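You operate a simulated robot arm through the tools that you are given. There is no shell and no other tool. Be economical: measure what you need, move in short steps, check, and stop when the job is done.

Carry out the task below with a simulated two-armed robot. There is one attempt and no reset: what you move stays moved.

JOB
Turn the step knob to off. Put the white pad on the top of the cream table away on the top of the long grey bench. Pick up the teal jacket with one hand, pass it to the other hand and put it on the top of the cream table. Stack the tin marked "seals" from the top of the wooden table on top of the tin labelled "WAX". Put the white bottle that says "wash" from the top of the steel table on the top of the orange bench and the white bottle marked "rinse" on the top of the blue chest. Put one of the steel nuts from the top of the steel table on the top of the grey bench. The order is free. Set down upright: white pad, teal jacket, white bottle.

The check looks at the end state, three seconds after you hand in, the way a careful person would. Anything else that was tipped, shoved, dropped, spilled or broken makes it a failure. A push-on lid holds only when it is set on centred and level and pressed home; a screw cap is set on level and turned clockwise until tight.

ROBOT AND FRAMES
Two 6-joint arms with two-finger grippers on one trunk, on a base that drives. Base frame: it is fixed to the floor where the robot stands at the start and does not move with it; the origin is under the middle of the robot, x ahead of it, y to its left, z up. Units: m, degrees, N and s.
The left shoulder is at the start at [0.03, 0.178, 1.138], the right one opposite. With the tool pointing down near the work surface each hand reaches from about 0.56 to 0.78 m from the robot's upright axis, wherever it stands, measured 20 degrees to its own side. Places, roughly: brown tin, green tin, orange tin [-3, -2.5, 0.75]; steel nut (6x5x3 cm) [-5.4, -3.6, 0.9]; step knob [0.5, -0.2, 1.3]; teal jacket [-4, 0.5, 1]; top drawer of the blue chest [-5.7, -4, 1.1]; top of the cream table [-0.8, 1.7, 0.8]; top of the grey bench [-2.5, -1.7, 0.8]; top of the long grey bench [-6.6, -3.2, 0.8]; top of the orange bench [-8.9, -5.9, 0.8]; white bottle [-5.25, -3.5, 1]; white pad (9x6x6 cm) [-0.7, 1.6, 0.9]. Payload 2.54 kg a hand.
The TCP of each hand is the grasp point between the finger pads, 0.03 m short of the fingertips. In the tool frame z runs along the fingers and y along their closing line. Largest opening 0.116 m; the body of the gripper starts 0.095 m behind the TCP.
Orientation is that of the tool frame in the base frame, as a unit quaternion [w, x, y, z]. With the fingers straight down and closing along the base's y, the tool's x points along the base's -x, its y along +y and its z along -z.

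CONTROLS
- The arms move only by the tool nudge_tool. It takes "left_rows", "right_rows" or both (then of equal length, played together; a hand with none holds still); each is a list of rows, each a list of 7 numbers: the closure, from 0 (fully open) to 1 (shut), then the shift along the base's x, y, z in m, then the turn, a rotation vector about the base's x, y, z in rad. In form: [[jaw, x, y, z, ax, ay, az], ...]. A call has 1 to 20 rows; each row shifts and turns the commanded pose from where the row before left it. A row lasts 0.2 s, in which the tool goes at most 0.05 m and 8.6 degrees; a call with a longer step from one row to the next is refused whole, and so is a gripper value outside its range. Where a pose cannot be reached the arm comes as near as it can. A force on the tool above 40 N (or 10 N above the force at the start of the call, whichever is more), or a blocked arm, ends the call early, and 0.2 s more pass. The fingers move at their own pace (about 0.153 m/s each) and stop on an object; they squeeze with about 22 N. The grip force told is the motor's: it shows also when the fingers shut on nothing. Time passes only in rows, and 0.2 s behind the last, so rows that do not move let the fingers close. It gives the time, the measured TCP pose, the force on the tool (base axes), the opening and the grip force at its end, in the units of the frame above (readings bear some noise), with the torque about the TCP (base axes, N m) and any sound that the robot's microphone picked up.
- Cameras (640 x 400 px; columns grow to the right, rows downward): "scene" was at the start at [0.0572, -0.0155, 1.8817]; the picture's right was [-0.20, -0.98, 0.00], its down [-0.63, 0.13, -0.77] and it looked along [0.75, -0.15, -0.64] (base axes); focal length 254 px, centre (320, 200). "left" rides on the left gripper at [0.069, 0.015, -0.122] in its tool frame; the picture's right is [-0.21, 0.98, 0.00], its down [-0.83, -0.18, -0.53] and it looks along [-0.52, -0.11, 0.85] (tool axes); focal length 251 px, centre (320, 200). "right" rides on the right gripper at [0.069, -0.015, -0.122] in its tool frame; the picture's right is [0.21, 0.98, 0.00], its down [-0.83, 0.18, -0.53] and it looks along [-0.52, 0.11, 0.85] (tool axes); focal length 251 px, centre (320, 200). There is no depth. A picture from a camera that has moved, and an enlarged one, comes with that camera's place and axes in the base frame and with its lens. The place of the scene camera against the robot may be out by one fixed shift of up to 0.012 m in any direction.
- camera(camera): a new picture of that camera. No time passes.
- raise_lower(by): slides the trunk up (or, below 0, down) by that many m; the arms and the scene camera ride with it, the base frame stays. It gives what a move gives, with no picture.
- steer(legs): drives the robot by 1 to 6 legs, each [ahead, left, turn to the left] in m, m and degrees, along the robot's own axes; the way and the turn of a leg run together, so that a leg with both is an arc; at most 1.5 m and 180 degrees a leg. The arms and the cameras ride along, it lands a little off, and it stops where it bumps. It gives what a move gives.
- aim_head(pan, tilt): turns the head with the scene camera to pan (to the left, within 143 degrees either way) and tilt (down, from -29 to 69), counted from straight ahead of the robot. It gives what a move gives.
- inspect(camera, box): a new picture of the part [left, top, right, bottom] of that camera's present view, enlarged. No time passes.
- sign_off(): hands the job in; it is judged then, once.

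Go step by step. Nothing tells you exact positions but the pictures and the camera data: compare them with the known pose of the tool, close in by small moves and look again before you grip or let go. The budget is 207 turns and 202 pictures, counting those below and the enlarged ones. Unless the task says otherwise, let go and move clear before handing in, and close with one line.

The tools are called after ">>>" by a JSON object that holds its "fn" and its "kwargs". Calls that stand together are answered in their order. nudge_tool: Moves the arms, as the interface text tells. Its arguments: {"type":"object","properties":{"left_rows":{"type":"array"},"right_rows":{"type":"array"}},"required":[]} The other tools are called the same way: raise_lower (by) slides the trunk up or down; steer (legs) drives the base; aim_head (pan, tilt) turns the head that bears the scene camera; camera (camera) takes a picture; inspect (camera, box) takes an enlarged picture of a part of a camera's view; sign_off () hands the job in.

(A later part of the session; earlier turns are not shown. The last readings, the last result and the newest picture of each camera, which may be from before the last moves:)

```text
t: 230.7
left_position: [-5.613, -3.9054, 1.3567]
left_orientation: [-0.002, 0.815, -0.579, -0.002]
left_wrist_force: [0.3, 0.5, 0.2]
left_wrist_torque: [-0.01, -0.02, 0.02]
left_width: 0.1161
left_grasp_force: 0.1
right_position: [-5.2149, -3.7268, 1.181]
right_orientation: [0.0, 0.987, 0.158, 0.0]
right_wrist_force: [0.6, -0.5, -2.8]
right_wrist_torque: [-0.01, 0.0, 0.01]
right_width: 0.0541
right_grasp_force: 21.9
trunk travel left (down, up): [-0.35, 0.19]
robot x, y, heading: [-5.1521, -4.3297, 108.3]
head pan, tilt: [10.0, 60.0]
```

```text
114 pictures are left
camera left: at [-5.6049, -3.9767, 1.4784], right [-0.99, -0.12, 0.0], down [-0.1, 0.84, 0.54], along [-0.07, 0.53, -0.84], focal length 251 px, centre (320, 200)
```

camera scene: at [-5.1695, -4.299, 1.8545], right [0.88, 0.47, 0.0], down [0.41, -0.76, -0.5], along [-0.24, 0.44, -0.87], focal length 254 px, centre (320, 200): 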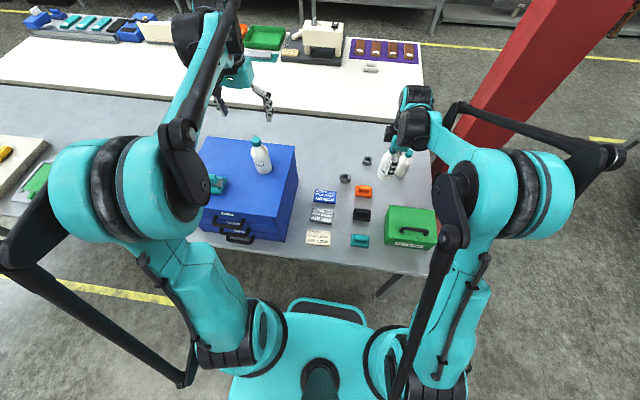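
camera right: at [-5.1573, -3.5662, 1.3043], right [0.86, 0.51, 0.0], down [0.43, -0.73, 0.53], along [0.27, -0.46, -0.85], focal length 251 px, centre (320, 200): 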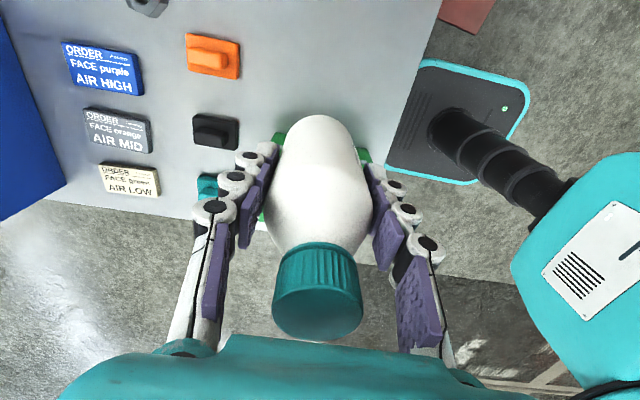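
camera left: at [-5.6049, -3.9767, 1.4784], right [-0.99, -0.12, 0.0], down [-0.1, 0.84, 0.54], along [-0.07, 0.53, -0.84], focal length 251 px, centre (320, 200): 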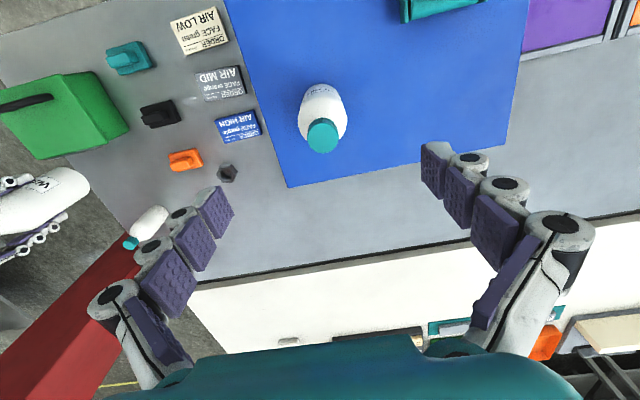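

RINSE stands on the chest. While here, I'll also take the near nut with the free left hand; I'll shift the base 0.15 m to the right for that.

>>> {"fn": "steer", "kwargs": {"legs": [[0, -0.15, 0]]}}

>>> {"fn": "nudge_tool", "kwargs": {"left_rows": [[0, 0.01, 0.04, 0, 0, 0, 0], [0, 0.01, 0.04, 0, 0, 0, 0], [0, 0.01, 0.04, 0, 0, 0, 0], [0, 0.01, 0.04, 0, 0, 0, 0], [0, 0.015, 0.04, 0, 0, 0, 0], [0, 0.015, 0.04, 0, 0, 0, 0], [0, 0, 0, -0.04, 0, 0, 0], [0, 0, 0, -0.04, 0, 0, 0], [0, 0, 0, -0.04, 0, 0, 0], [0, 0, 0, -0.04, 0, 0, 0], [0, 0, 0, 0, 0, 0, 0]]}}

>>> {"fn": "camera", "kwargs": {"camera": "left"}}

>>> {"fn": "camera", "kwargs": {"camera": "scene"}}

```text
t: 232.1
left_position: [-5.469, -3.8596, 1.3565]
left_orientation: [-0.001, 0.816, -0.579, -0.002]
left_wrist_force: [0.1, 0.2, 0.4]
left_wrist_torque: [0.01, 0.02, -0.01]
left_width: 0.116
left_grasp_force: 0.0
right_position: [-5.0686, -3.6799, 1.1829]
right_orientation: [0.0, 0.987, 0.158, 0.0]
right_wrist_force: [-0.2, -0.2, -2.7]
right_wrist_torque: [-0.01, -0.03, 0.03]
right_width: 0.0542
right_grasp_force: 21.9
trunk travel left (down, up): [-0.35, 0.19]
robot x, y, heading: [-5.0051, -4.2796, 108.1]
head pan, tilt: [10.0, 60.0]
```

```text
t: 234.5
left_position: [-5.3975, -3.6339, 1.1943]
left_orientation: [-0.001, 0.816, -0.579, -0.002]
left_wrist_force: [0.5, -1.1, 0.5]
left_wrist_torque: [-0.03, -0.02, 0.03]
left_width: 0.1159
left_grasp_force: 0.0
left hand out of reach, approached as far as the arm can: row 6
right_position: [-5.0697, -3.6798, 1.1825]
right_orientation: [0.0, 0.988, 0.157, -0.001]
right_wrist_force: [0.8, -0.5, -2.2]
right_wrist_torque: [0.03, 0.01, 0.02]
right_width: 0.0543
right_grasp_force: 22.0
trunk travel left (down, up): [-0.35, 0.19]
robot x, y, heading: [-5.0073, -4.2828, 108.2]
head pan, tilt: [10.0, 60.0]
```

```text
113 pictures are left
camera left: at [-5.3889, -3.705, 1.3152], right [-0.99, -0.12, 0.0], down [-0.1, 0.84, 0.54], along [-0.07, 0.53, -0.84], focal length 251 px, centre (320, 200)
```

left: 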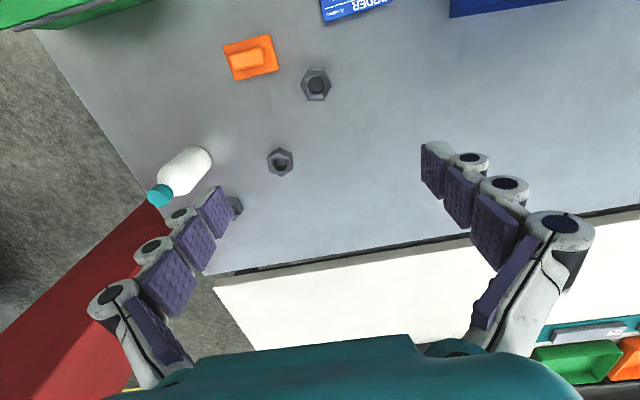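

```text
112 pictures are left
camera scene: at [-5.0242, -4.2523, 1.8546], right [0.88, 0.47, 0.0], down [0.41, -0.76, -0.5], along [-0.24, 0.44, -0.87], focal length 254 px, centre (320, 200)
```

scene: 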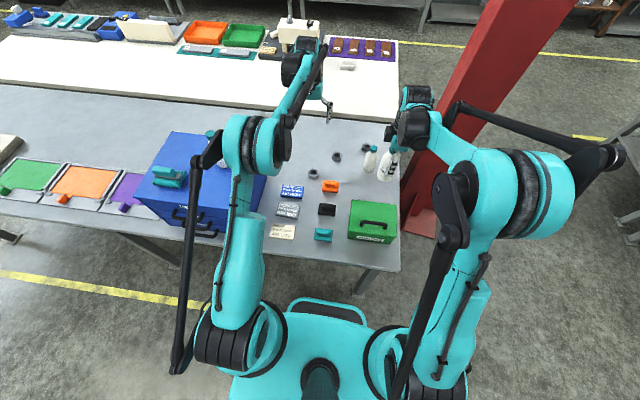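

>>> {"fn": "nudge_tool", "kwargs": {"left_rows": [[0, 0.004, -0.006, -0.045, 0, 0, 0], [0, 0.004, -0.006, -0.045, 0, 0, 0], [0, 0, 0, -0.045, 0, 0, 0], [0, 0, 0, -0.045, 0, 0, 0], [0, 0, 0, 0, 0, 0, 0]]}}

>>> {"fn": "camera", "kwargs": {"camera": "left"}}

```text
t: 235.7
left_position: [-5.3932, -3.6449, 1.0131]
left_orientation: [0.0, 0.815, -0.579, -0.003]
left_wrist_force: [-0.7, 0.8, 0.3]
left_wrist_torque: [0.0, 0.06, -0.01]
left_width: 0.1156
left_grasp_force: 0.1
right_position: [-5.0698, -3.6804, 1.182]
right_orientation: [0.0, 0.987, 0.159, 0.0]
right_wrist_force: [0.1, -0.5, -2.6]
right_wrist_torque: [0.01, 0.0, -0.01]
right_width: 0.0544
right_grasp_force: 21.5
trunk travel left (down, up): [-0.35, 0.19]
robot x, y, heading: [-5.004, -4.2841, 108.1]
head pan, tilt: [10.0, 60.0]
```

```text
111 pictures are left
camera left: at [-5.3837, -3.7156, 1.1346], right [-0.99, -0.12, 0.0], down [-0.1, 0.84, 0.54], along [-0.07, 0.53, -0.84], focal length 251 px, centre (320, 200)
```

left: 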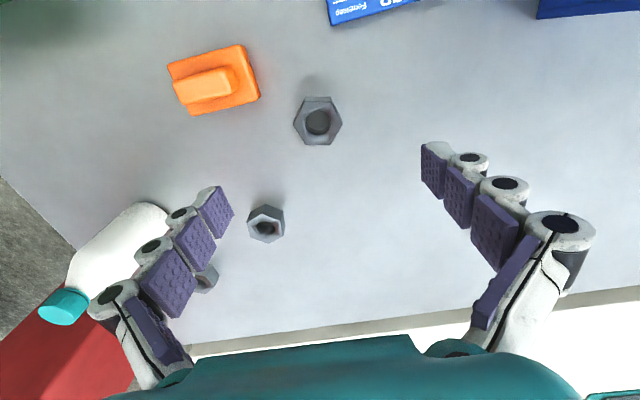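

The nut is centred; its flats need a 20° turn of the hand. I'll turn, narrow the jaws to clear the orange pad and descend.

>>> {"fn": "nudge_tool", "kwargs": {"left_rows": [[0.3, 0, 0, -0.02, 0, 0, 0.12], [0.3, 0, 0, -0.02, 0, 0, 0.12], [0.3, 0, 0, -0.02, 0, 0, 0.11], [0.3, 0, 0, -0.03, 0, 0, 0], [0.3, 0, 0, -0.03, 0, 0, 0], [0.3, 0, 0, 0, 0, 0, 0]]}}

>>> {"fn": "camera", "kwargs": {"camera": "left"}}

```text
t: 237.1
left_position: [-5.3924, -3.6462, 0.8925]
left_orientation: [-0.002, 0.904, -0.428, -0.003]
left_wrist_force: [0.0, 0.0, 0.3]
left_wrist_torque: [0.0, -0.01, 0.01]
left_width: 0.0812
left_grasp_force: 0.0
right_position: [-5.0683, -3.68, 1.1833]
right_orientation: [0.001, 0.987, 0.158, -0.001]
right_wrist_force: [0.6, -0.2, -2.4]
right_wrist_torque: [0.04, 0.0, -0.02]
right_width: 0.0543
right_grasp_force: 22.3
trunk travel left (down, up): [-0.35, 0.19]
robot x, y, heading: [-5.0029, -4.2834, 108.0]
head pan, tilt: [10.0, 60.0]
```

```text
110 pictures are left
camera left: at [-5.3604, -3.7104, 1.013], right [-0.89, -0.45, 0.0], down [-0.38, 0.75, 0.54], along [-0.25, 0.48, -0.84], focal length 251 px, centre (320, 200)
```

left: 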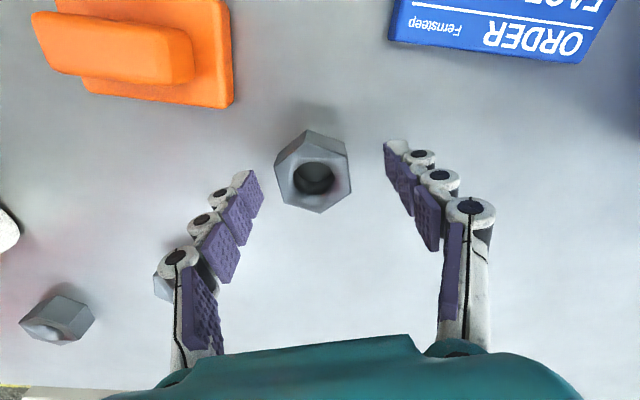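

>>> {"fn": "nudge_tool", "kwargs": {"left_rows": [[0.3, -0.001, 0.008, -0.012, 0, 0, 0], [0.3, 0, 0, -0.012, 0, 0, 0], [0.3, 0, 0, 0, 0, 0, 0]]}}

>>> {"fn": "camera", "kwargs": {"camera": "left"}}

```text
t: 237.9
left_position: [-5.3909, -3.6471, 0.8763]
left_orientation: [-0.002, 0.904, -0.429, -0.004]
left_wrist_force: [-0.2, 0.6, -0.4]
left_wrist_torque: [0.0, 0.01, 0.0]
left_width: 0.0812
left_grasp_force: 0.0
left hand out of reach, approached as far as the arm can: row 1, 2
right_position: [-5.0689, -3.6781, 1.181]
right_orientation: [-0.001, 0.987, 0.158, 0.0]
right_wrist_force: [0.1, 0.4, -2.9]
right_wrist_torque: [-0.01, 0.0, -0.03]
right_width: 0.0545
right_grasp_force: 22.0
trunk travel left (down, up): [-0.35, 0.19]
robot x, y, heading: [-5.0048, -4.2857, 108.3]
head pan, tilt: [10.0, 60.0]
```

```text
109 pictures are left
camera left: at [-5.3578, -3.7111, 0.9974], right [-0.89, -0.45, 0.0], down [-0.38, 0.75, 0.54], along [-0.25, 0.48, -0.84], focal length 251 px, centre (320, 200)
```

left: 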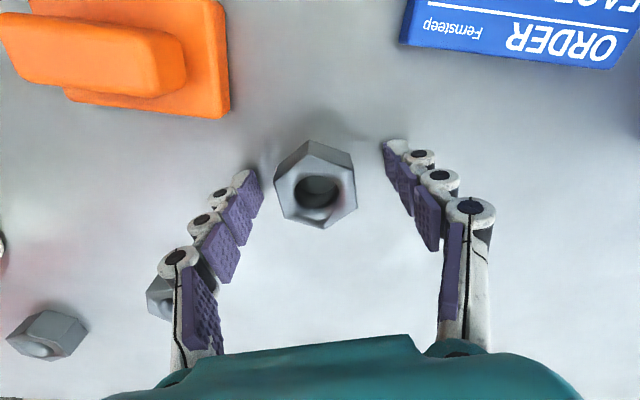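

The arm is at its reach limit here. I'll raise slightly, creep 4 cm closer and come down again.

>>> {"fn": "nudge_tool", "kwargs": {"left_rows": [[0.3, 0, 0, 0.04, 0, 0, 0], [0.3, 0, 0, 0.02, 0, 0, 0]]}}

>>> {"fn": "steer", "kwargs": {"legs": [[0.04, 0, 0]]}}

>>> {"fn": "camera", "kwargs": {"camera": "left"}}

```text
t: 238.5
left_position: [-5.3891, -3.648, 0.9368]
left_orientation: [-0.001, 0.903, -0.429, -0.003]
left_wrist_force: [0.2, 0.4, -0.3]
left_wrist_torque: [-0.03, -0.01, 0.0]
left_width: 0.0812
left_grasp_force: 0.0
right_position: [-5.069, -3.6798, 1.1819]
right_orientation: [0.0, 0.987, 0.159, 0.0]
right_wrist_force: [-0.5, 0.5, -2.8]
right_wrist_torque: [0.03, -0.01, 0.02]
right_width: 0.0545
right_grasp_force: 22.0
trunk travel left (down, up): [-0.35, 0.19]
robot x, y, heading: [-5.0069, -4.2823, 108.3]
head pan, tilt: [10.0, 60.0]
```

```text
t: 239.4
left_position: [-5.4024, -3.6116, 0.9371]
left_orientation: [0.0, 0.904, -0.428, -0.002]
left_wrist_force: [-0.2, -0.5, -0.3]
left_wrist_torque: [0.0, -0.01, 0.02]
left_width: 0.0814
left_grasp_force: 0.1
right_position: [-5.0819, -3.6428, 1.1823]
right_orientation: [-0.001, 0.987, 0.158, 0.0]
right_wrist_force: [-0.6, 0.7, -2.5]
right_wrist_torque: [-0.01, -0.03, 0.0]
right_width: 0.0543
right_grasp_force: 21.6
trunk travel left (down, up): [-0.35, 0.19]
robot x, y, heading: [-5.0162, -4.2442, 107.9]
head pan, tilt: [10.0, 60.0]
```

```text
108 pictures are left
camera left: at [-5.3692, -3.6753, 1.0591], right [-0.89, -0.45, 0.0], down [-0.38, 0.75, 0.54], along [-0.24, 0.48, -0.84], focal length 251 px, centre (320, 200)
```

left: 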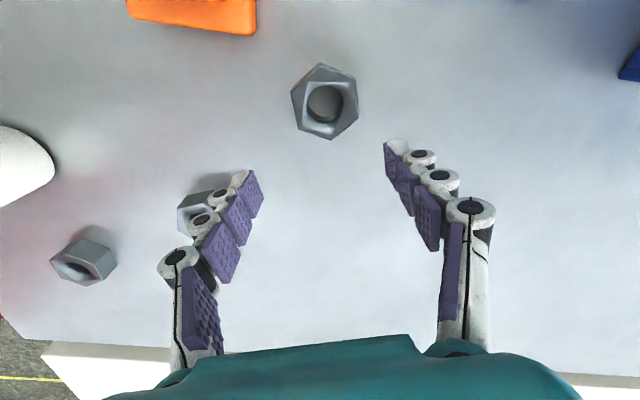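

>>> {"fn": "nudge_tool", "kwargs": {"left_rows": [[0.3, 0.005, -0.015, 0, 0, 0, 0], [0.3, 0.005, -0.015, 0, 0, 0, 0], [0.3, 0, 0, -0.03, 0, 0, 0], [0.3, 0, 0, -0.03, 0, 0, 0], [0.3, 0, 0, -0.01, 0, 0, 0], [0.3, 0, 0, 0, 0, 0, 0]]}}

>>> {"fn": "camera", "kwargs": {"camera": "left"}}

```text
t: 240.7
left_position: [-5.3904, -3.643, 0.8793]
left_orientation: [-0.003, 0.904, -0.427, -0.007]
left_wrist_force: [-4.4, 2.8, 84.6]
left_wrist_torque: [-0.51, -0.49, 0.0]
left_width: 0.0463
left_grasp_force: 40.7
right_position: [-5.0787, -3.6484, 1.1869]
right_orientation: [-0.004, 0.987, 0.158, -0.002]
right_wrist_force: [0.3, 0.6, -2.5]
right_wrist_torque: [0.05, 0.02, -0.02]
right_width: 0.0542
right_grasp_force: 22.6
trunk travel left (down, up): [-0.35, 0.19]
robot x, y, heading: [-5.0171, -4.248, 108.1]
head pan, tilt: [10.0, 60.0]
stopped in row 6 (left hand): the force on the tool passed its limit at 54 N (the readings are from after the stop); the commanded pose is now the measured one
```

```text
107 pictures are left
camera left: at [-5.3577, -3.7068, 1.0002], right [-0.89, -0.45, 0.0], down [-0.38, 0.75, 0.55], along [-0.25, 0.49, -0.84], focal length 251 px, centre (320, 200)
```

left: 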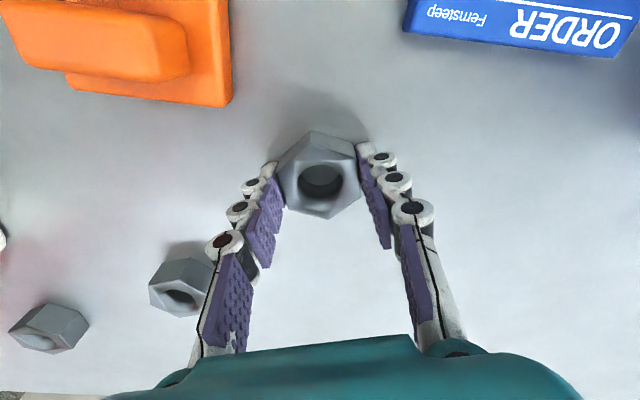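

The tips have met the table and the jaws are round the nut. I'll ease up a little, close firmly and lift.

>>> {"fn": "nudge_tool", "kwargs": {"left_rows": [[0.5, 0, 0, 0.004, 0, 0, 0], [1, 0, 0, 0.002, 0, 0, 0], [1, 0, 0, 0, 0, 0, 0], [1, 0, 0, 0, 0, 0, 0], [1, 0, 0, 0.03, 0, 0, 0], [1, 0, 0, 0.03, 0, 0, 0], [1, 0, 0, 0, 0, 0, 0]]}}

>>> {"fn": "camera", "kwargs": {"camera": "left"}}

```text
t: 242.2
left_position: [-5.3929, -3.6377, 0.9357]
left_orientation: [0.0, 0.903, -0.429, -0.002]
left_wrist_force: [-0.5, 0.5, -2.8]
left_wrist_torque: [0.02, -0.03, -0.03]
left_width: 0.0452
left_grasp_force: 22.3
right_position: [-5.0835, -3.6423, 1.1819]
right_orientation: [0.001, 0.987, 0.158, 0.0]
right_wrist_force: [0.3, 0.4, -2.4]
right_wrist_torque: [-0.03, -0.04, 0.01]
right_width: 0.0544
right_grasp_force: 22.2
trunk travel left (down, up): [-0.35, 0.19]
robot x, y, heading: [-5.0161, -4.2514, 108.1]
head pan, tilt: [10.0, 60.0]
```

```text
106 pictures are left
camera left: at [-5.3609, -3.701, 1.0568], right [-0.89, -0.45, 0.0], down [-0.38, 0.75, 0.54], along [-0.25, 0.48, -0.84], focal length 251 px, centre (320, 200)
```

left: 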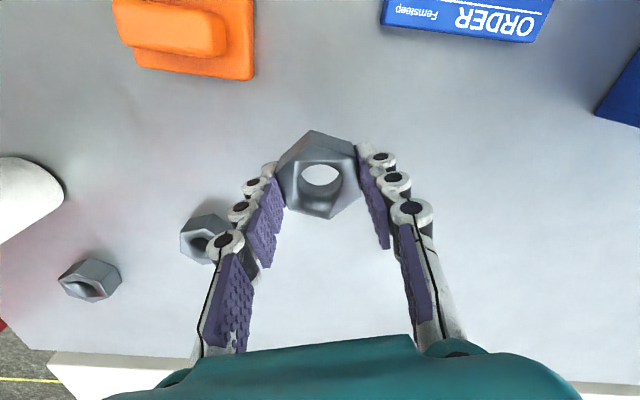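

The nut is held. I'll raise it, back away, drive along to the orange bench and face it.

>>> {"fn": "nudge_tool", "kwargs": {"left_rows": [[1, 0, 0, 0.045, 0, 0, 0], [1, 0, 0, 0.045, 0, 0, 0], [1, 0, 0, 0.045, 0, 0, 0], [1, 0, 0, 0.045, 0, 0, 0], [1, 0, 0, 0.045, 0, 0, 0], [1, 0, 0, 0.045, 0, 0, 0], [1, 0, 0, 0.045, 0, 0, 0]]}}

>>> {"fn": "steer", "kwargs": {"legs": [[-0.6, 0, 0], [0, 1.5, 0], [0, 1.5, 0], [0, 0, 90]]}}

>>> {"fn": "aim_head", "kwargs": {"pan": 0, "tilt": 35}}

>>> {"fn": "camera", "kwargs": {"camera": "scene"}}

```text
t: 243.8
left_position: [-5.393, -3.6388, 1.2527]
left_orientation: [0.0, 0.904, -0.428, -0.003]
left_wrist_force: [0.3, -0.6, -2.8]
left_wrist_torque: [0.03, -0.01, 0.02]
left_width: 0.0452
left_grasp_force: 22.0
right_position: [-5.0815, -3.643, 1.1814]
right_orientation: [0.0, 0.988, 0.158, 0.0]
right_wrist_force: [0.4, -0.6, -2.4]
right_wrist_torque: [-0.04, 0.04, 0.0]
right_width: 0.0541
right_grasp_force: 21.8
trunk travel left (down, up): [-0.35, 0.19]
robot x, y, heading: [-5.02, -4.2509, 108.0]
head pan, tilt: [10.0, 60.0]
```

```text
t: 265.0
left_position: [-8.284, -6.074, 1.2521]
left_orientation: [0.001, 0.945, 0.326, -0.003]
left_wrist_force: [-0.2, -0.2, -2.3]
left_wrist_torque: [-0.01, -0.01, -0.01]
left_width: 0.0452
left_grasp_force: 22.0
right_position: [-8.2732, -5.7634, 1.1807]
right_orientation: [0.0, 0.595, 0.803, 0.0]
right_wrist_force: [-0.3, 0.4, -2.3]
right_wrist_torque: [0.02, -0.03, -0.02]
right_width: 0.0544
right_grasp_force: 21.8
trunk travel left (down, up): [-0.35, 0.19]
robot x, y, heading: [-7.6653, -5.71, -163.2]
head pan, tilt: [10.0, 60.0]
```

```text
t: 265.9
left_position: [-8.283, -6.0732, 1.2514]
left_orientation: [0.001, 0.945, 0.326, -0.003]
left_wrist_force: [-0.4, 0.4, -2.5]
left_wrist_torque: [-0.03, 0.02, 0.02]
left_width: 0.0452
left_grasp_force: 21.9
right_position: [-8.2739, -5.7626, 1.1824]
right_orientation: [0.0, 0.595, 0.804, -0.001]
right_wrist_force: [-0.9, -0.4, -1.9]
right_wrist_torque: [-0.01, 0.0, 0.01]
right_width: 0.0541
right_grasp_force: 22.1
trunk travel left (down, up): [-0.35, 0.19]
robot x, y, heading: [-7.6682, -5.7103, -163.1]
head pan, tilt: [0.0, 35.0]
```

```text
105 pictures are left
camera scene: at [-7.7201, -5.727, 1.8888], right [-0.29, 0.96, 0.0], down [0.55, 0.17, -0.82], along [-0.78, -0.24, -0.57], focal length 254 px, centre (320, 200)
```

scene: 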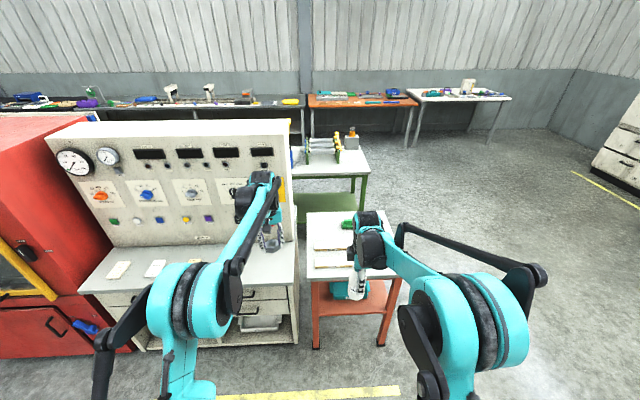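

The orange bench is right ahead. I'll look at its top closely.

>>> {"fn": "inspect", "kwargs": {"camera": "scene", "box": [280, 190, 420, 300]}}

>>> {"fn": "camera", "kwargs": {"camera": "right"}}

```text
3.64 times, centred on (350, 245) of scene
camera zoom: at [-7.7201, -5.727, 1.8888], right [-0.29, 0.96, 0.0], down [0.55, 0.17, -0.82], along [-0.78, -0.24, -0.57], focal length 923 px, centre (211, 36)
```

zoom: 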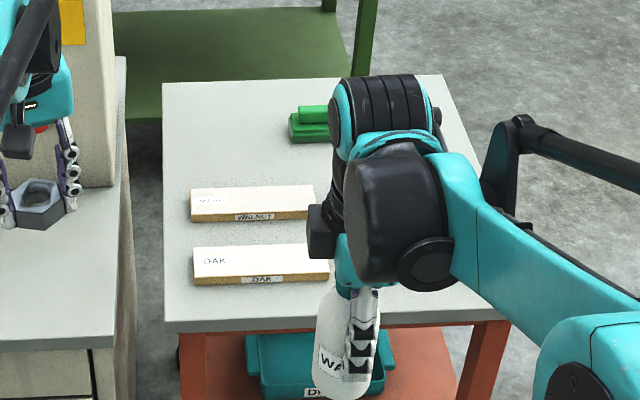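

```text
103 pictures are left
camera right: at [-8.3087, -5.7003, 1.3041], right [0.87, 0.49, 0.0], down [0.41, -0.74, 0.53], along [0.26, -0.47, -0.85], focal length 251 px, centre (320, 200)
```

right: 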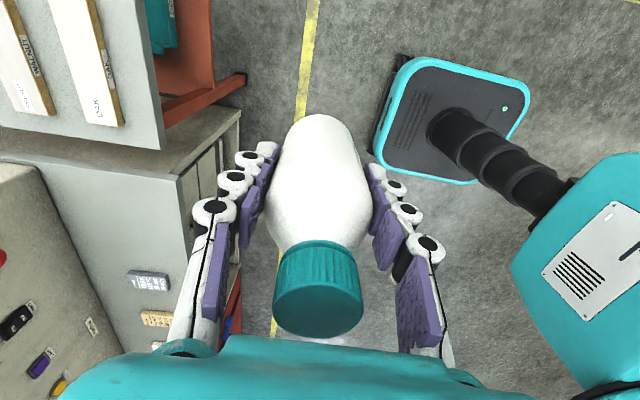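

The right part of the orange bench's top is free, around (-8.75, -5.743). The test panel on the left could meet my left hand, so I'll tuck that hand back and up first and then drive in.

>>> {"fn": "nudge_tool", "kwargs": {"left_rows": [[1, 0.0295, -0.0027, 0.023, 0, 0, 0], [1, 0.0295, -0.0027, 0.023, 0, 0, 0], [1, 0.0295, -0.0027, 0.023, 0, 0, 0], [1, 0.0295, -0.0027, 0.023, 0, 0, 0], [1, 0.0295, -0.0027, 0.023, 0, 0, 0], [1, 0.0295, -0.0027, 0.023, 0, 0, 0], [1, 0.0295, -0.0027, 0.023, 0, 0, 0], [1, 0.0295, -0.0027, 0.023, 0, 0, 0], [1, 0.0295, -0.0027, 0.023, 0, 0, 0], [1, 0.0295, -0.0027, 0.023, 0, 0, 0]]}}

>>> {"fn": "steer", "kwargs": {"legs": [[0.43, -0.15, 0]]}}

>>> {"fn": "aim_head", "kwargs": {"pan": -5, "tilt": 55}}

>>> {"fn": "camera", "kwargs": {"camera": "scene"}}

>>> {"fn": "camera", "kwargs": {"camera": "right"}}

```text
t: 268.1
left_position: [-7.9872, -6.1004, 1.4827]
left_orientation: [0.002, 0.945, 0.327, -0.005]
left_wrist_force: [0.5, 0.3, -2.0]
left_wrist_torque: [0.0, 0.0, -0.01]
left_width: 0.0452
left_grasp_force: 21.8
right_position: [-8.2714, -5.7618, 1.1832]
right_orientation: [-0.002, 0.595, 0.804, -0.001]
right_wrist_force: [-0.1, 0.3, -1.6]
right_wrist_torque: [0.01, 0.02, 0.02]
right_width: 0.0544
right_grasp_force: 21.7
trunk travel left (down, up): [-0.35, 0.19]
robot x, y, heading: [-7.6687, -5.7132, -163.0]
head pan, tilt: [0.0, 35.0]
```

```text
t: 270.8
left_position: [-8.444, -6.0904, 1.4829]
left_orientation: [0.001, 0.943, 0.332, -0.003]
left_wrist_force: [0.2, -0.2, -2.5]
left_wrist_torque: [-0.04, 0.01, 0.03]
left_width: 0.0453
left_grasp_force: 21.8
right_position: [-8.7328, -5.7565, 1.182]
right_orientation: [0.0, 0.59, 0.807, 0.0]
right_wrist_force: [-1.1, -0.5, -2.7]
right_wrist_torque: [0.04, 0.01, 0.02]
right_width: 0.0543
right_grasp_force: 21.9
trunk travel left (down, up): [-0.35, 0.19]
robot x, y, heading: [-8.1266, -5.6966, -162.4]
head pan, tilt: [0.0, 35.0]
```

```text
t: 271.6
left_position: [-8.4422, -6.0911, 1.4826]
left_orientation: [0.001, 0.943, 0.333, -0.003]
left_wrist_force: [0.4, 0.6, -2.3]
left_wrist_torque: [-0.02, 0.04, -0.04]
left_width: 0.0453
left_grasp_force: 21.6
right_position: [-8.733, -5.7558, 1.1813]
right_orientation: [0.001, 0.59, 0.807, 0.0]
right_wrist_force: [-0.3, -0.2, -2.1]
right_wrist_torque: [0.0, -0.03, 0.0]
right_width: 0.0543
right_grasp_force: 22.0
trunk travel left (down, up): [-0.35, 0.19]
robot x, y, heading: [-8.1283, -5.6983, -162.1]
head pan, tilt: [-5.0, 55.0]
```

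```text
102 pictures are left
camera scene: at [-8.1663, -5.7023, 1.8607], right [-0.22, 0.98, 0.0], down [0.8, 0.18, -0.57], along [-0.56, -0.13, -0.82], focal length 254 px, centre (320, 200)
```

scene: 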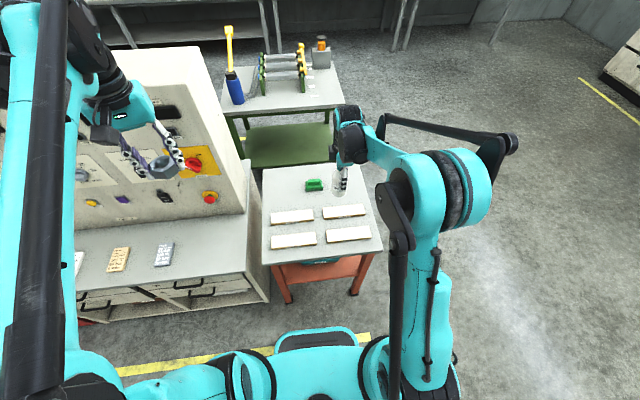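

```text
101 pictures are left
camera right: at [-8.7689, -5.6942, 1.3044], right [0.86, 0.5, 0.0], down [0.42, -0.73, 0.53], along [0.27, -0.46, -0.85], focal length 251 px, centre (320, 200)
```

right: 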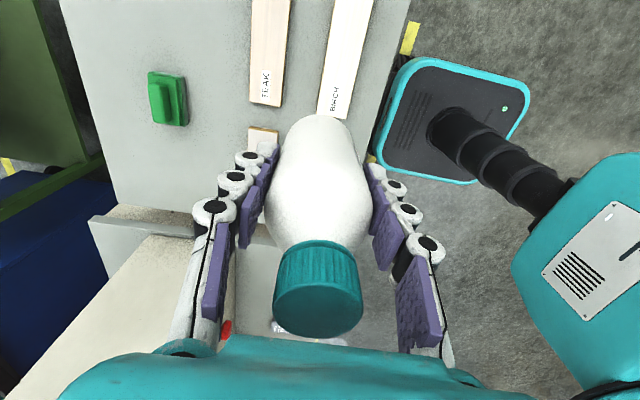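

There are four boards on the table; the free spot for WASH is the rear right, about (-8.93, -5.782). I'll pull the left hand back a bit, creep in 8 cm and shift the right hand there.

>>> {"fn": "nudge_tool", "kwargs": {"left_rows": [[1, 0.038, 0.0125, 0.02, 0, 0, 0], [1, 0.038, 0.0125, 0.02, 0, 0, 0], [1, 0, 0, 0, 0, 0, 0]]}}

>>> {"fn": "steer", "kwargs": {"legs": [[0.08, 0, 0]]}}

>>> {"fn": "nudge_tool", "kwargs": {"right_rows": [[1, -0.04, 0, 0, 0, 0, 0], [1, -0.04, -0.001, 0, 0, 0, 0], [1, -0.04, -0.001, 0, 0, 0, 0], [1, 0, 0, 0, 0, 0, 0]]}}

>>> {"fn": "camera", "kwargs": {"camera": "scene"}}

>>> {"fn": "camera", "kwargs": {"camera": "right"}}

```text
t: 272.4
left_position: [-8.3703, -6.0667, 1.5207]
left_orientation: [0.002, 0.943, 0.332, -0.002]
left_wrist_force: [0.6, 0.7, -2.5]
left_wrist_torque: [0.02, -0.04, -0.01]
left_width: 0.0455
left_grasp_force: 21.7
right_position: [-8.7349, -5.7571, 1.1814]
right_orientation: [0.0, 0.59, 0.807, 0.001]
right_wrist_force: [0.2, 0.1, -3.2]
right_wrist_torque: [0.03, -0.01, 0.03]
right_width: 0.0544
right_grasp_force: 22.4
trunk travel left (down, up): [-0.35, 0.19]
robot x, y, heading: [-8.1291, -5.6991, -162.4]
head pan, tilt: [-5.0, 55.0]
```

```text
t: 273.5
left_position: [-8.4454, -6.0916, 1.5218]
left_orientation: [0.002, 0.943, 0.333, -0.002]
left_wrist_force: [-0.4, -0.3, -2.4]
left_wrist_torque: [0.04, -0.03, 0.0]
left_width: 0.0453
left_grasp_force: 22.1
right_position: [-8.8115, -5.781, 1.182]
right_orientation: [0.0, 0.589, 0.808, 0.001]
right_wrist_force: [-0.6, -0.6, -3.4]
right_wrist_torque: [0.01, -0.04, 0.02]
right_width: 0.0541
right_grasp_force: 21.4
trunk travel left (down, up): [-0.35, 0.19]
robot x, y, heading: [-8.2045, -5.7194, -162.6]
head pan, tilt: [-5.0, 55.0]
```

```text
t: 274.5
left_position: [-8.4447, -6.0919, 1.5226]
left_orientation: [0.001, 0.943, 0.333, -0.003]
left_wrist_force: [-0.3, -0.1, -1.2]
left_wrist_torque: [0.01, 0.03, 0.03]
left_width: 0.0451
left_grasp_force: 22.2
right_position: [-8.9294, -5.7826, 1.1833]
right_orientation: [0.0, 0.589, 0.808, 0.001]
right_wrist_force: [0.1, 0.1, -3.1]
right_wrist_torque: [0.04, 0.03, 0.01]
right_width: 0.0542
right_grasp_force: 22.0
trunk travel left (down, up): [-0.35, 0.19]
robot x, y, heading: [-8.2052, -5.7239, -162.2]
head pan, tilt: [-5.0, 55.0]
```

```text
100 pictures are left
camera scene: at [-8.2428, -5.7271, 1.8607], right [-0.22, 0.98, 0.0], down [0.8, 0.18, -0.57], along [-0.56, -0.13, -0.82], focal length 254 px, centre (320, 200)
```

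scene: 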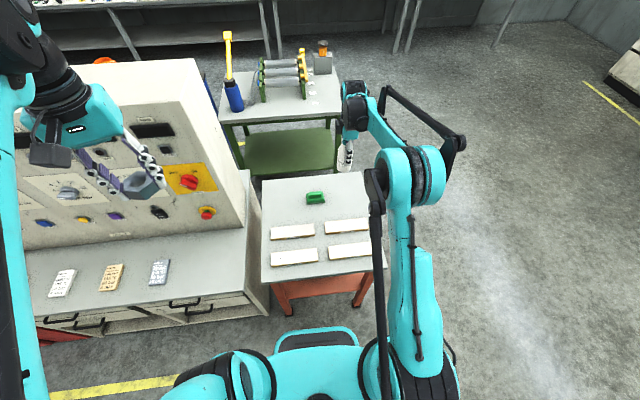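

```text
99 pictures are left
camera right: at [-8.9655, -5.7217, 1.3049], right [0.86, 0.5, 0.0], down [0.43, -0.73, 0.53], along [0.27, -0.46, -0.85], focal length 251 px, centre (320, 200)
```

right: 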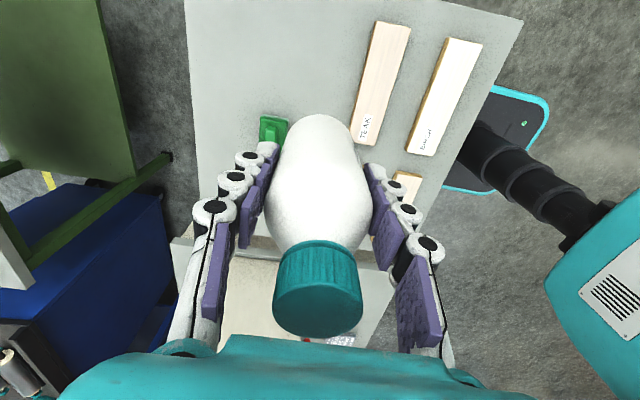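

The landing point is free (between the green pad and the TEAK board). I'll descend.

>>> {"fn": "nudge_tool", "kwargs": {"right_rows": [[1, 0, 0, -0.045, 0, 0, 0], [1, 0, 0, -0.045, 0, 0, 0], [1, 0, 0, -0.045, 0, 0, 0], [1, 0, 0, -0.045, 0, 0, 0], [1, 0, 0, -0.03, 0, 0, 0], [1, 0, 0, 0, 0, 0, 0]]}}

>>> {"fn": "camera", "kwargs": {"camera": "right"}}

```text
t: 275.9
left_position: [-8.4459, -6.0914, 1.5225]
left_orientation: [0.001, 0.943, 0.334, -0.003]
left_wrist_force: [0.5, 0.4, -2.1]
left_wrist_torque: [0.02, -0.01, -0.02]
left_width: 0.0452
left_grasp_force: 22.1
right_position: [-8.9288, -5.7831, 0.9722]
right_orientation: [0.0, 0.589, 0.808, 0.0]
right_wrist_force: [0.9, -0.1, -3.1]
right_wrist_torque: [0.03, 0.01, -0.01]
right_width: 0.0543
right_grasp_force: 22.1
trunk travel left (down, up): [-0.35, 0.19]
robot x, y, heading: [-8.2074, -5.7229, -162.2]
head pan, tilt: [-5.0, 55.0]
```

```text
98 pictures are left
camera right: at [-8.9656, -5.7216, 1.0942], right [0.86, 0.5, 0.0], down [0.43, -0.73, 0.53], along [0.27, -0.46, -0.85], focal length 251 px, centre (320, 200)
```

right: 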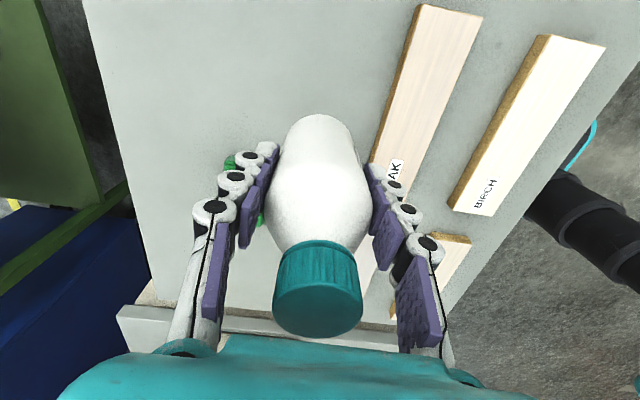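

The green pad is close to the rear finger; I'll shift 2.5 cm away from it before setting down.

>>> {"fn": "nudge_tool", "kwargs": {"right_rows": [[1, -0.008, 0.025, 0, 0, 0, 0], [1, 0, 0, -0.015, 0, 0, 0], [1, 0, 0, -0.01, 0, 0, 0], [1, 0, 0, 0, 0, 0, 0]]}}

>>> {"fn": "camera", "kwargs": {"camera": "right"}}

>>> {"fn": "inspect", "kwargs": {"camera": "scene", "box": [250, 120, 420, 280]}}

```text
t: 276.9
left_position: [-8.446, -6.0917, 1.5209]
left_orientation: [0.002, 0.943, 0.333, -0.003]
left_wrist_force: [-0.4, 0.3, -2.0]
left_wrist_torque: [-0.02, 0.01, -0.02]
left_width: 0.0453
left_grasp_force: 21.9
right_position: [-8.936, -5.7594, 0.9461]
right_orientation: [0.0, 0.59, 0.808, 0.0]
right_wrist_force: [-0.1, 0.3, -2.3]
right_wrist_torque: [-0.02, 0.04, 0.0]
right_width: 0.0543
right_grasp_force: 21.8
trunk travel left (down, up): [-0.35, 0.19]
robot x, y, heading: [-8.2083, -5.7191, -162.5]
head pan, tilt: [-5.0, 55.0]
```

```text
97 pictures are left
camera right: at [-8.9728, -5.697, 1.0683], right [0.86, 0.5, 0.0], down [0.43, -0.73, 0.53], along [0.27, -0.46, -0.85], focal length 251 px, centre (320, 200)
```

right: 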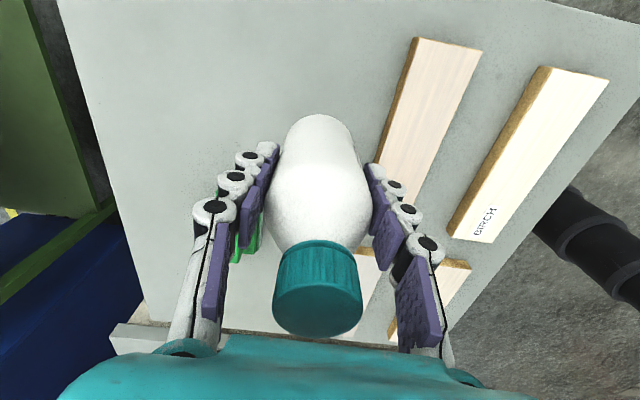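

```text
2.50 times, centred on (335, 200) of scene
camera zoom: at [-8.2443, -5.727, 1.8606], right [-0.22, 0.98, 0.0], down [0.8, 0.18, -0.57], along [-0.56, -0.13, -0.82], focal length 635 px, centre (282, 200)
```

zoom: 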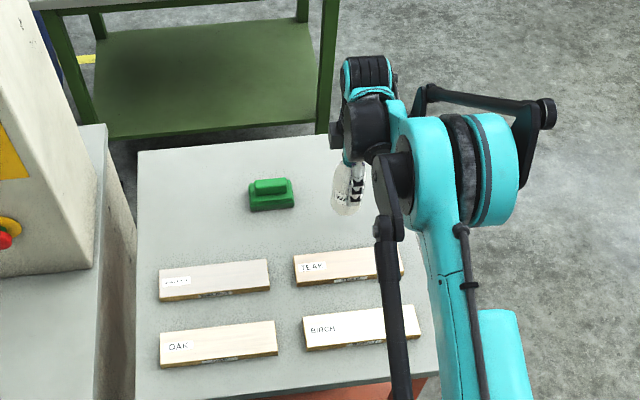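

>>> {"fn": "nudge_tool", "kwargs": {"right_rows": [[1, 0, 0, -0.006, 0, 0, 0], [1, 0, 0, -0.006, 0, 0, 0], [1, 0, 0, -0.005, 0, 0, 0], [1, 0, 0, -0.003, 0, 0, 0], [1, 0, 0, 0, 0, 0, 0]]}}

```text
t: 278.1
left_position: [-8.4457, -6.0915, 1.5217]
left_orientation: [0.001, 0.943, 0.333, -0.003]
left_wrist_force: [-0.6, -0.3, -2.0]
left_wrist_torque: [-0.06, 0.03, -0.03]
left_width: 0.0455
left_grasp_force: 22.6
right_position: [-8.9376, -5.7578, 0.9264]
right_orientation: [0.0, 0.589, 0.808, 0.0]
right_wrist_force: [0.1, 0.2, -3.4]
right_wrist_torque: [-0.02, 0.01, 0.0]
right_width: 0.0542
right_grasp_force: 21.8
trunk travel left (down, up): [-0.35, 0.19]
robot x, y, heading: [-8.2051, -5.722, -162.4]
head pan, tilt: [-5.0, 55.0]
```

>>> {"fn": "nudge_tool", "kwargs": {"right_rows": [[1, 0, 0, -0.004, 0, 0, 0], [1, 0, 0, -0.004, 0, 0, 0], [1, 0, 0, -0.004, 0, 0, 0], [1, 0, 0, 0, 0, 0, 0]]}}

>>> {"fn": "inspect", "kwargs": {"camera": "scene", "box": [290, 140, 390, 220]}}

```text
t: 279.1
left_position: [-8.4453, -6.0913, 1.5219]
left_orientation: [0.003, 0.943, 0.333, -0.003]
left_wrist_force: [0.0, 0.0, -3.1]
left_wrist_torque: [0.01, 0.0, 0.0]
left_width: 0.0456
left_grasp_force: 21.9
right_position: [-8.9368, -5.7583, 0.9147]
right_orientation: [0.0, 0.589, 0.808, -0.001]
right_wrist_force: [-0.2, 0.1, -2.5]
right_wrist_torque: [-0.01, -0.01, 0.0]
right_width: 0.0543
right_grasp_force: 21.7
trunk travel left (down, up): [-0.35, 0.19]
robot x, y, heading: [-8.2005, -5.7241, -162.1]
head pan, tilt: [-5.0, 55.0]
```

```text
5.00 times, centred on (340, 180) of scene
camera zoom: at [-8.2444, -5.7271, 1.8606], right [-0.22, 0.98, 0.0], down [0.8, 0.18, -0.57], along [-0.56, -0.13, -0.82], focal length 1269 px, centre (220, 300)
```

zoom: 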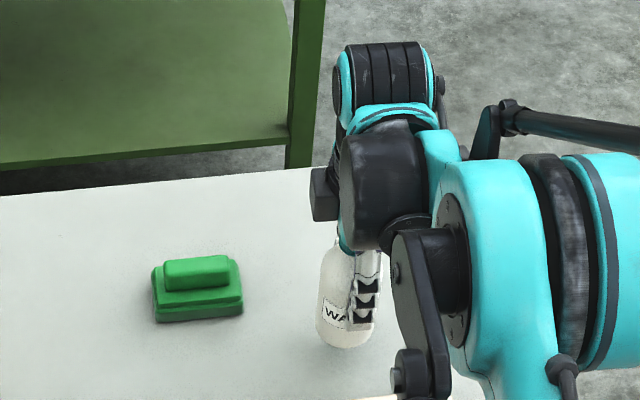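

>>> {"fn": "nudge_tool", "kwargs": {"right_rows": [[1, 0, 0, -0.005, 0, 0, 0], [1, 0, 0, -0.005, 0, 0, 0], [1, 0, 0, -0.005, 0, 0, 0], [1, 0, 0, 0, 0, 0, 0]]}}

```text
t: 280.1
left_position: [-8.4464, -6.0912, 1.522]
left_orientation: [0.002, 0.943, 0.333, -0.003]
left_wrist_force: [0.0, -0.1, -1.7]
left_wrist_torque: [0.02, 0.0, -0.02]
left_width: 0.0455
left_grasp_force: 22.1
right_position: [-8.9392, -5.7566, 0.899]
right_orientation: [0.0, 0.589, 0.808, 0.0]
right_wrist_force: [0.6, -0.4, -2.6]
right_wrist_torque: [0.01, 0.01, -0.04]
right_width: 0.0542
right_grasp_force: 22.5
trunk travel left (down, up): [-0.35, 0.19]
robot x, y, heading: [-8.2058, -5.7195, -162.5]
head pan, tilt: [-5.0, 55.0]
```

>>> {"fn": "nudge_tool", "kwargs": {"right_rows": [[1, 0, 0, -0.005, 0, 0, 0], [1, 0, 0, -0.005, 0, 0, 0], [1, 0, 0, -0.005, 0, 0, 0], [1, 0, 0, 0, 0, 0, 0]]}}

>>> {"fn": "inspect", "kwargs": {"camera": "scene", "box": [290, 140, 390, 220]}}

```text
t: 281.1
left_position: [-8.4452, -6.0908, 1.5224]
left_orientation: [0.002, 0.943, 0.333, -0.002]
left_wrist_force: [1.0, -0.2, -2.7]
left_wrist_torque: [0.01, -0.05, 0.03]
left_width: 0.0456
left_grasp_force: 22.3
right_position: [-8.9394, -5.7601, 0.8854]
right_orientation: [0.0, 0.589, 0.808, 0.001]
right_wrist_force: [1.0, 0.2, -2.5]
right_wrist_torque: [-0.02, -0.03, 0.01]
right_width: 0.0544
right_grasp_force: 21.5
trunk travel left (down, up): [-0.35, 0.19]
robot x, y, heading: [-8.2038, -5.7221, -162.4]
head pan, tilt: [-5.0, 55.0]
```

```text
5.00 times, centred on (340, 180) of scene
camera zoom: at [-8.2444, -5.7271, 1.8606], right [-0.22, 0.98, 0.0], down [0.8, 0.18, -0.57], along [-0.56, -0.13, -0.82], focal length 1269 px, centre (220, 300)
```

zoom: 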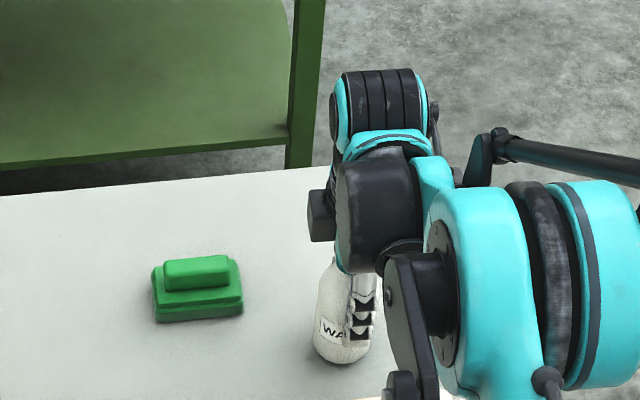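

>>> {"fn": "nudge_tool", "kwargs": {"right_rows": [[1, 0, 0, -0.005, 0, 0, 0], [1, 0, 0, -0.004, 0, 0, 0], [1, 0, 0, -0.004, 0, 0, 0], [1, 0, 0, 0, 0, 0, 0]]}}

>>> {"fn": "camera", "kwargs": {"camera": "right"}}

```text
t: 282.1
left_position: [-8.4443, -6.0916, 1.5219]
left_orientation: [0.002, 0.943, 0.333, -0.003]
left_wrist_force: [-0.2, -0.1, -2.3]
left_wrist_torque: [-0.02, 0.02, 0.04]
left_width: 0.0451
left_grasp_force: 21.6
right_position: [-8.9373, -5.759, 0.8734]
right_orientation: [-0.001, 0.59, 0.808, -0.001]
right_wrist_force: [-4.7, -1.3, 15.4]
right_wrist_torque: [-0.09, 0.12, 0.0]
right_width: 0.0543
right_grasp_force: 22.6
trunk travel left (down, up): [-0.35, 0.19]
robot x, y, heading: [-8.2081, -5.7243, -162.2]
head pan, tilt: [-5.0, 55.0]
```

```text
93 pictures are left
camera right: at [-8.9737, -5.697, 0.9955], right [0.86, 0.5, 0.0], down [0.43, -0.73, 0.53], along [0.27, -0.46, -0.85], focal length 251 px, centre (320, 200)
```

right: 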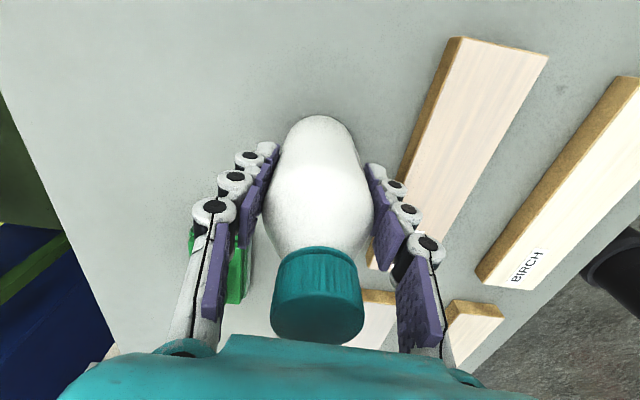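

Contact. I'll ease off, release and rise.

>>> {"fn": "nudge_tool", "kwargs": {"right_rows": [[1, 0, 0, 0.002, 0, 0, 0], [0.35, 0, 0, 0, 0, 0, 0], [0.2, 0, 0, 0, 0, 0, 0], [0.2, 0, 0, 0.02, 0, 0, 0], [0.2, 0, 0, 0.04, 0, 0, 0], [0.2, 0, 0, 0.045, 0, 0, 0], [0.2, 0, 0, 0.045, 0, 0, 0], [0.2, 0, 0, 0.045, 0, 0, 0], [0.2, 0, 0, 0.045, 0, 0, 0], [0.2, 0, 0, 0.045, 0, 0, 0], [0, 0, 0, 0, 0, 0, 0]]}}

>>> {"fn": "camera", "kwargs": {"camera": "right"}}

```text
t: 284.5
left_position: [-8.446, -6.0915, 1.5216]
left_orientation: [0.001, 0.943, 0.333, -0.003]
left_wrist_force: [0.4, -0.2, -3.2]
left_wrist_torque: [-0.02, -0.01, 0.01]
left_width: 0.0457
left_grasp_force: 22.1
right_position: [-8.9348, -5.7593, 1.1584]
right_orientation: [-0.001, 0.589, 0.808, 0.0]
right_wrist_force: [-0.1, -0.6, 0.2]
right_wrist_torque: [0.0, -0.06, 0.01]
right_width: 0.1162
right_grasp_force: 0.1
trunk travel left (down, up): [-0.35, 0.19]
robot x, y, heading: [-8.2051, -5.7198, -162.4]
head pan, tilt: [-5.0, 55.0]
```

```text
92 pictures are left
camera right: at [-8.972, -5.6981, 1.2812], right [0.86, 0.5, 0.0], down [0.42, -0.73, 0.53], along [0.27, -0.46, -0.85], focal length 251 px, centre (320, 200)
```

right: 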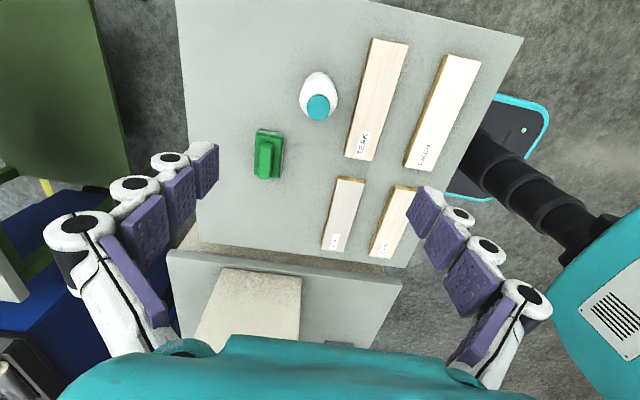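

WASH stands on the orange bench. I'll fold the right hand back to its natural pose, back out, turn round and head for the wooden and grey tables.

>>> {"fn": "nudge_tool", "kwargs": {"right_rows": [[0, 0.0218, 0.0155, 0.0264, 0, 0, -0.143], [0, 0.0218, 0.0155, 0.0264, 0, 0, -0.143], [0, 0.0218, 0.0155, 0.0264, 0, 0, -0.143], [0, 0.0218, 0.0155, 0.0264, 0, 0, -0.143], [0, 0.0218, 0.0155, 0.0264, 0, 0, -0.143], [0, 0.0218, 0.0155, 0.0264, 0, 0, -0.143], [0, 0.0218, 0.0155, 0.0264, 0, 0, -0.143], [0, 0.0218, 0.0155, 0.0264, 0, 0, -0.143], [0, 0.0218, 0.0155, 0.0264, 0, 0, -0.143], [0, 0.0218, 0.0155, 0.0264, 0, 0, -0.143], [0, 0.0218, 0.0155, 0.0264, 0, 0, -0.143]]}}

>>> {"fn": "steer", "kwargs": {"legs": [[-0.6, 0, 0], [0, 0, 180], [1.5, 0, 0], [1.5, 0, 0], [1.2, 0, 0]]}}

>>> {"fn": "aim_head", "kwargs": {"pan": 25, "tilt": 25}}

>>> {"fn": "camera", "kwargs": {"camera": "scene"}}

```text
t: 286.9
left_position: [-8.4442, -6.0907, 1.5218]
left_orientation: [0.001, 0.943, 0.333, -0.004]
left_wrist_force: [1.3, 0.9, -2.1]
left_wrist_torque: [-0.01, 0.07, -0.01]
left_width: 0.0453
left_grasp_force: 22.0
right_position: [-8.6983, -5.5852, 1.4504]
right_orientation: [0.0, 0.988, 0.152, 0.001]
right_wrist_force: [0.1, -0.5, 0.2]
right_wrist_torque: [0.0, 0.0, -0.01]
right_width: 0.1161
right_grasp_force: 0.0
trunk travel left (down, up): [-0.35, 0.19]
robot x, y, heading: [-8.2048, -5.7198, -162.5]
head pan, tilt: [-5.0, 55.0]
```

```text
t: 317.2
left_position: [-3.427, -3.9278, 1.5224]
left_orientation: [0.003, -0.338, 0.941, 0.001]
left_wrist_force: [-0.5, 0.0, -2.1]
left_wrist_torque: [0.0, 0.01, -0.01]
left_width: 0.0451
left_grasp_force: 21.6
right_position: [-3.1668, -4.4315, 1.4503]
right_orientation: [0.0, -0.159, 0.987, 0.0]
right_wrist_force: [0.5, -0.2, 0.1]
right_wrist_torque: [-0.01, 0.01, 0.01]
right_width: 0.1158
right_grasp_force: 0.1
trunk travel left (down, up): [-0.35, 0.19]
robot x, y, heading: [-3.663, -4.2996, 18.0]
head pan, tilt: [-5.0, 55.0]
```

```text
t: 318.2
left_position: [-3.4264, -3.9288, 1.5211]
left_orientation: [0.003, -0.338, 0.941, 0.001]
left_wrist_force: [0.1, 0.0, -2.3]
left_wrist_torque: [-0.02, -0.07, -0.02]
left_width: 0.0451
left_grasp_force: 22.2
right_position: [-3.1671, -4.4315, 1.4501]
right_orientation: [0.001, -0.159, 0.987, 0.0]
right_wrist_force: [0.3, -0.3, 0.2]
right_wrist_torque: [-0.02, -0.02, -0.02]
right_width: 0.1159
right_grasp_force: 0.1
trunk travel left (down, up): [-0.35, 0.19]
robot x, y, heading: [-3.6608, -4.2971, 18.2]
head pan, tilt: [25.0, 25.0]
```

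```text
91 pictures are left
camera scene: at [-3.621, -4.2449, 1.9046], right [0.69, -0.73, 0.0], down [-0.31, -0.29, -0.91], along [0.66, 0.62, -0.42], focal length 254 px, centre (320, 200)
```

scene: 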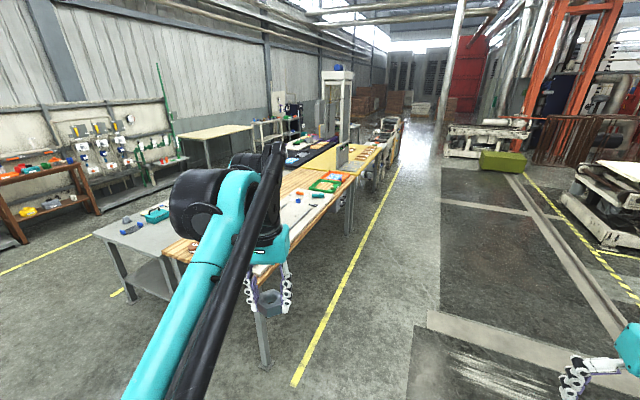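

I can see the wooden table with its end towards me and the grey bench beyond it on the left. I'll strafe left to stand before their ends.

>>> {"fn": "steer", "kwargs": {"legs": [[0, 1.4, 0]]}}

>>> {"fn": "aim_head", "kwargs": {"pan": 0, "tilt": 45}}

>>> {"fn": "camera", "kwargs": {"camera": "scene"}}

```text
t: 325.1
left_position: [-3.8677, -2.6001, 1.5225]
left_orientation: [0.003, -0.339, 0.941, 0.001]
left_wrist_force: [-0.9, -0.3, -2.2]
left_wrist_torque: [-0.01, 0.0, 0.01]
left_width: 0.0454
left_grasp_force: 21.7
right_position: [-3.6073, -3.104, 1.4502]
right_orientation: [0.0, -0.16, 0.987, 0.001]
right_wrist_force: [0.6, 1.3, 0.1]
right_wrist_torque: [-0.03, -0.03, 0.0]
right_width: 0.116
right_grasp_force: 0.0
trunk travel left (down, up): [-0.35, 0.19]
robot x, y, heading: [-4.1023, -2.9704, 18.5]
head pan, tilt: [25.0, 25.0]
```

```text
t: 326.0
left_position: [-3.8677, -2.6018, 1.5212]
left_orientation: [0.003, -0.338, 0.941, 0.002]
left_wrist_force: [0.5, 0.2, -2.0]
left_wrist_torque: [-0.03, 0.0, 0.01]
left_width: 0.0453
left_grasp_force: 21.3
right_position: [-3.6082, -3.1035, 1.4504]
right_orientation: [0.0, -0.159, 0.987, 0.0]
right_wrist_force: [-0.4, 0.2, -0.4]
right_wrist_torque: [0.02, 0.02, 0.02]
right_width: 0.116
right_grasp_force: 0.0
trunk travel left (down, up): [-0.35, 0.19]
robot x, y, heading: [-4.103, -2.9733, 18.1]
head pan, tilt: [0.0, 45.0]
```

```text
90 pictures are left
camera scene: at [-4.0511, -2.9545, 1.8741], right [0.32, -0.95, 0.0], down [-0.67, -0.22, -0.71], along [0.67, 0.22, -0.71], focal length 254 px, centre (320, 200)
```

scene: 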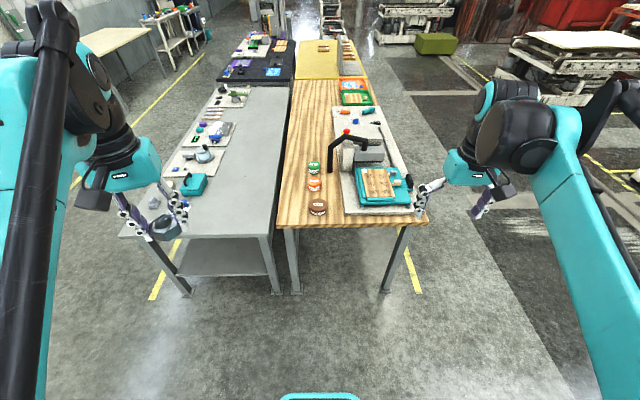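

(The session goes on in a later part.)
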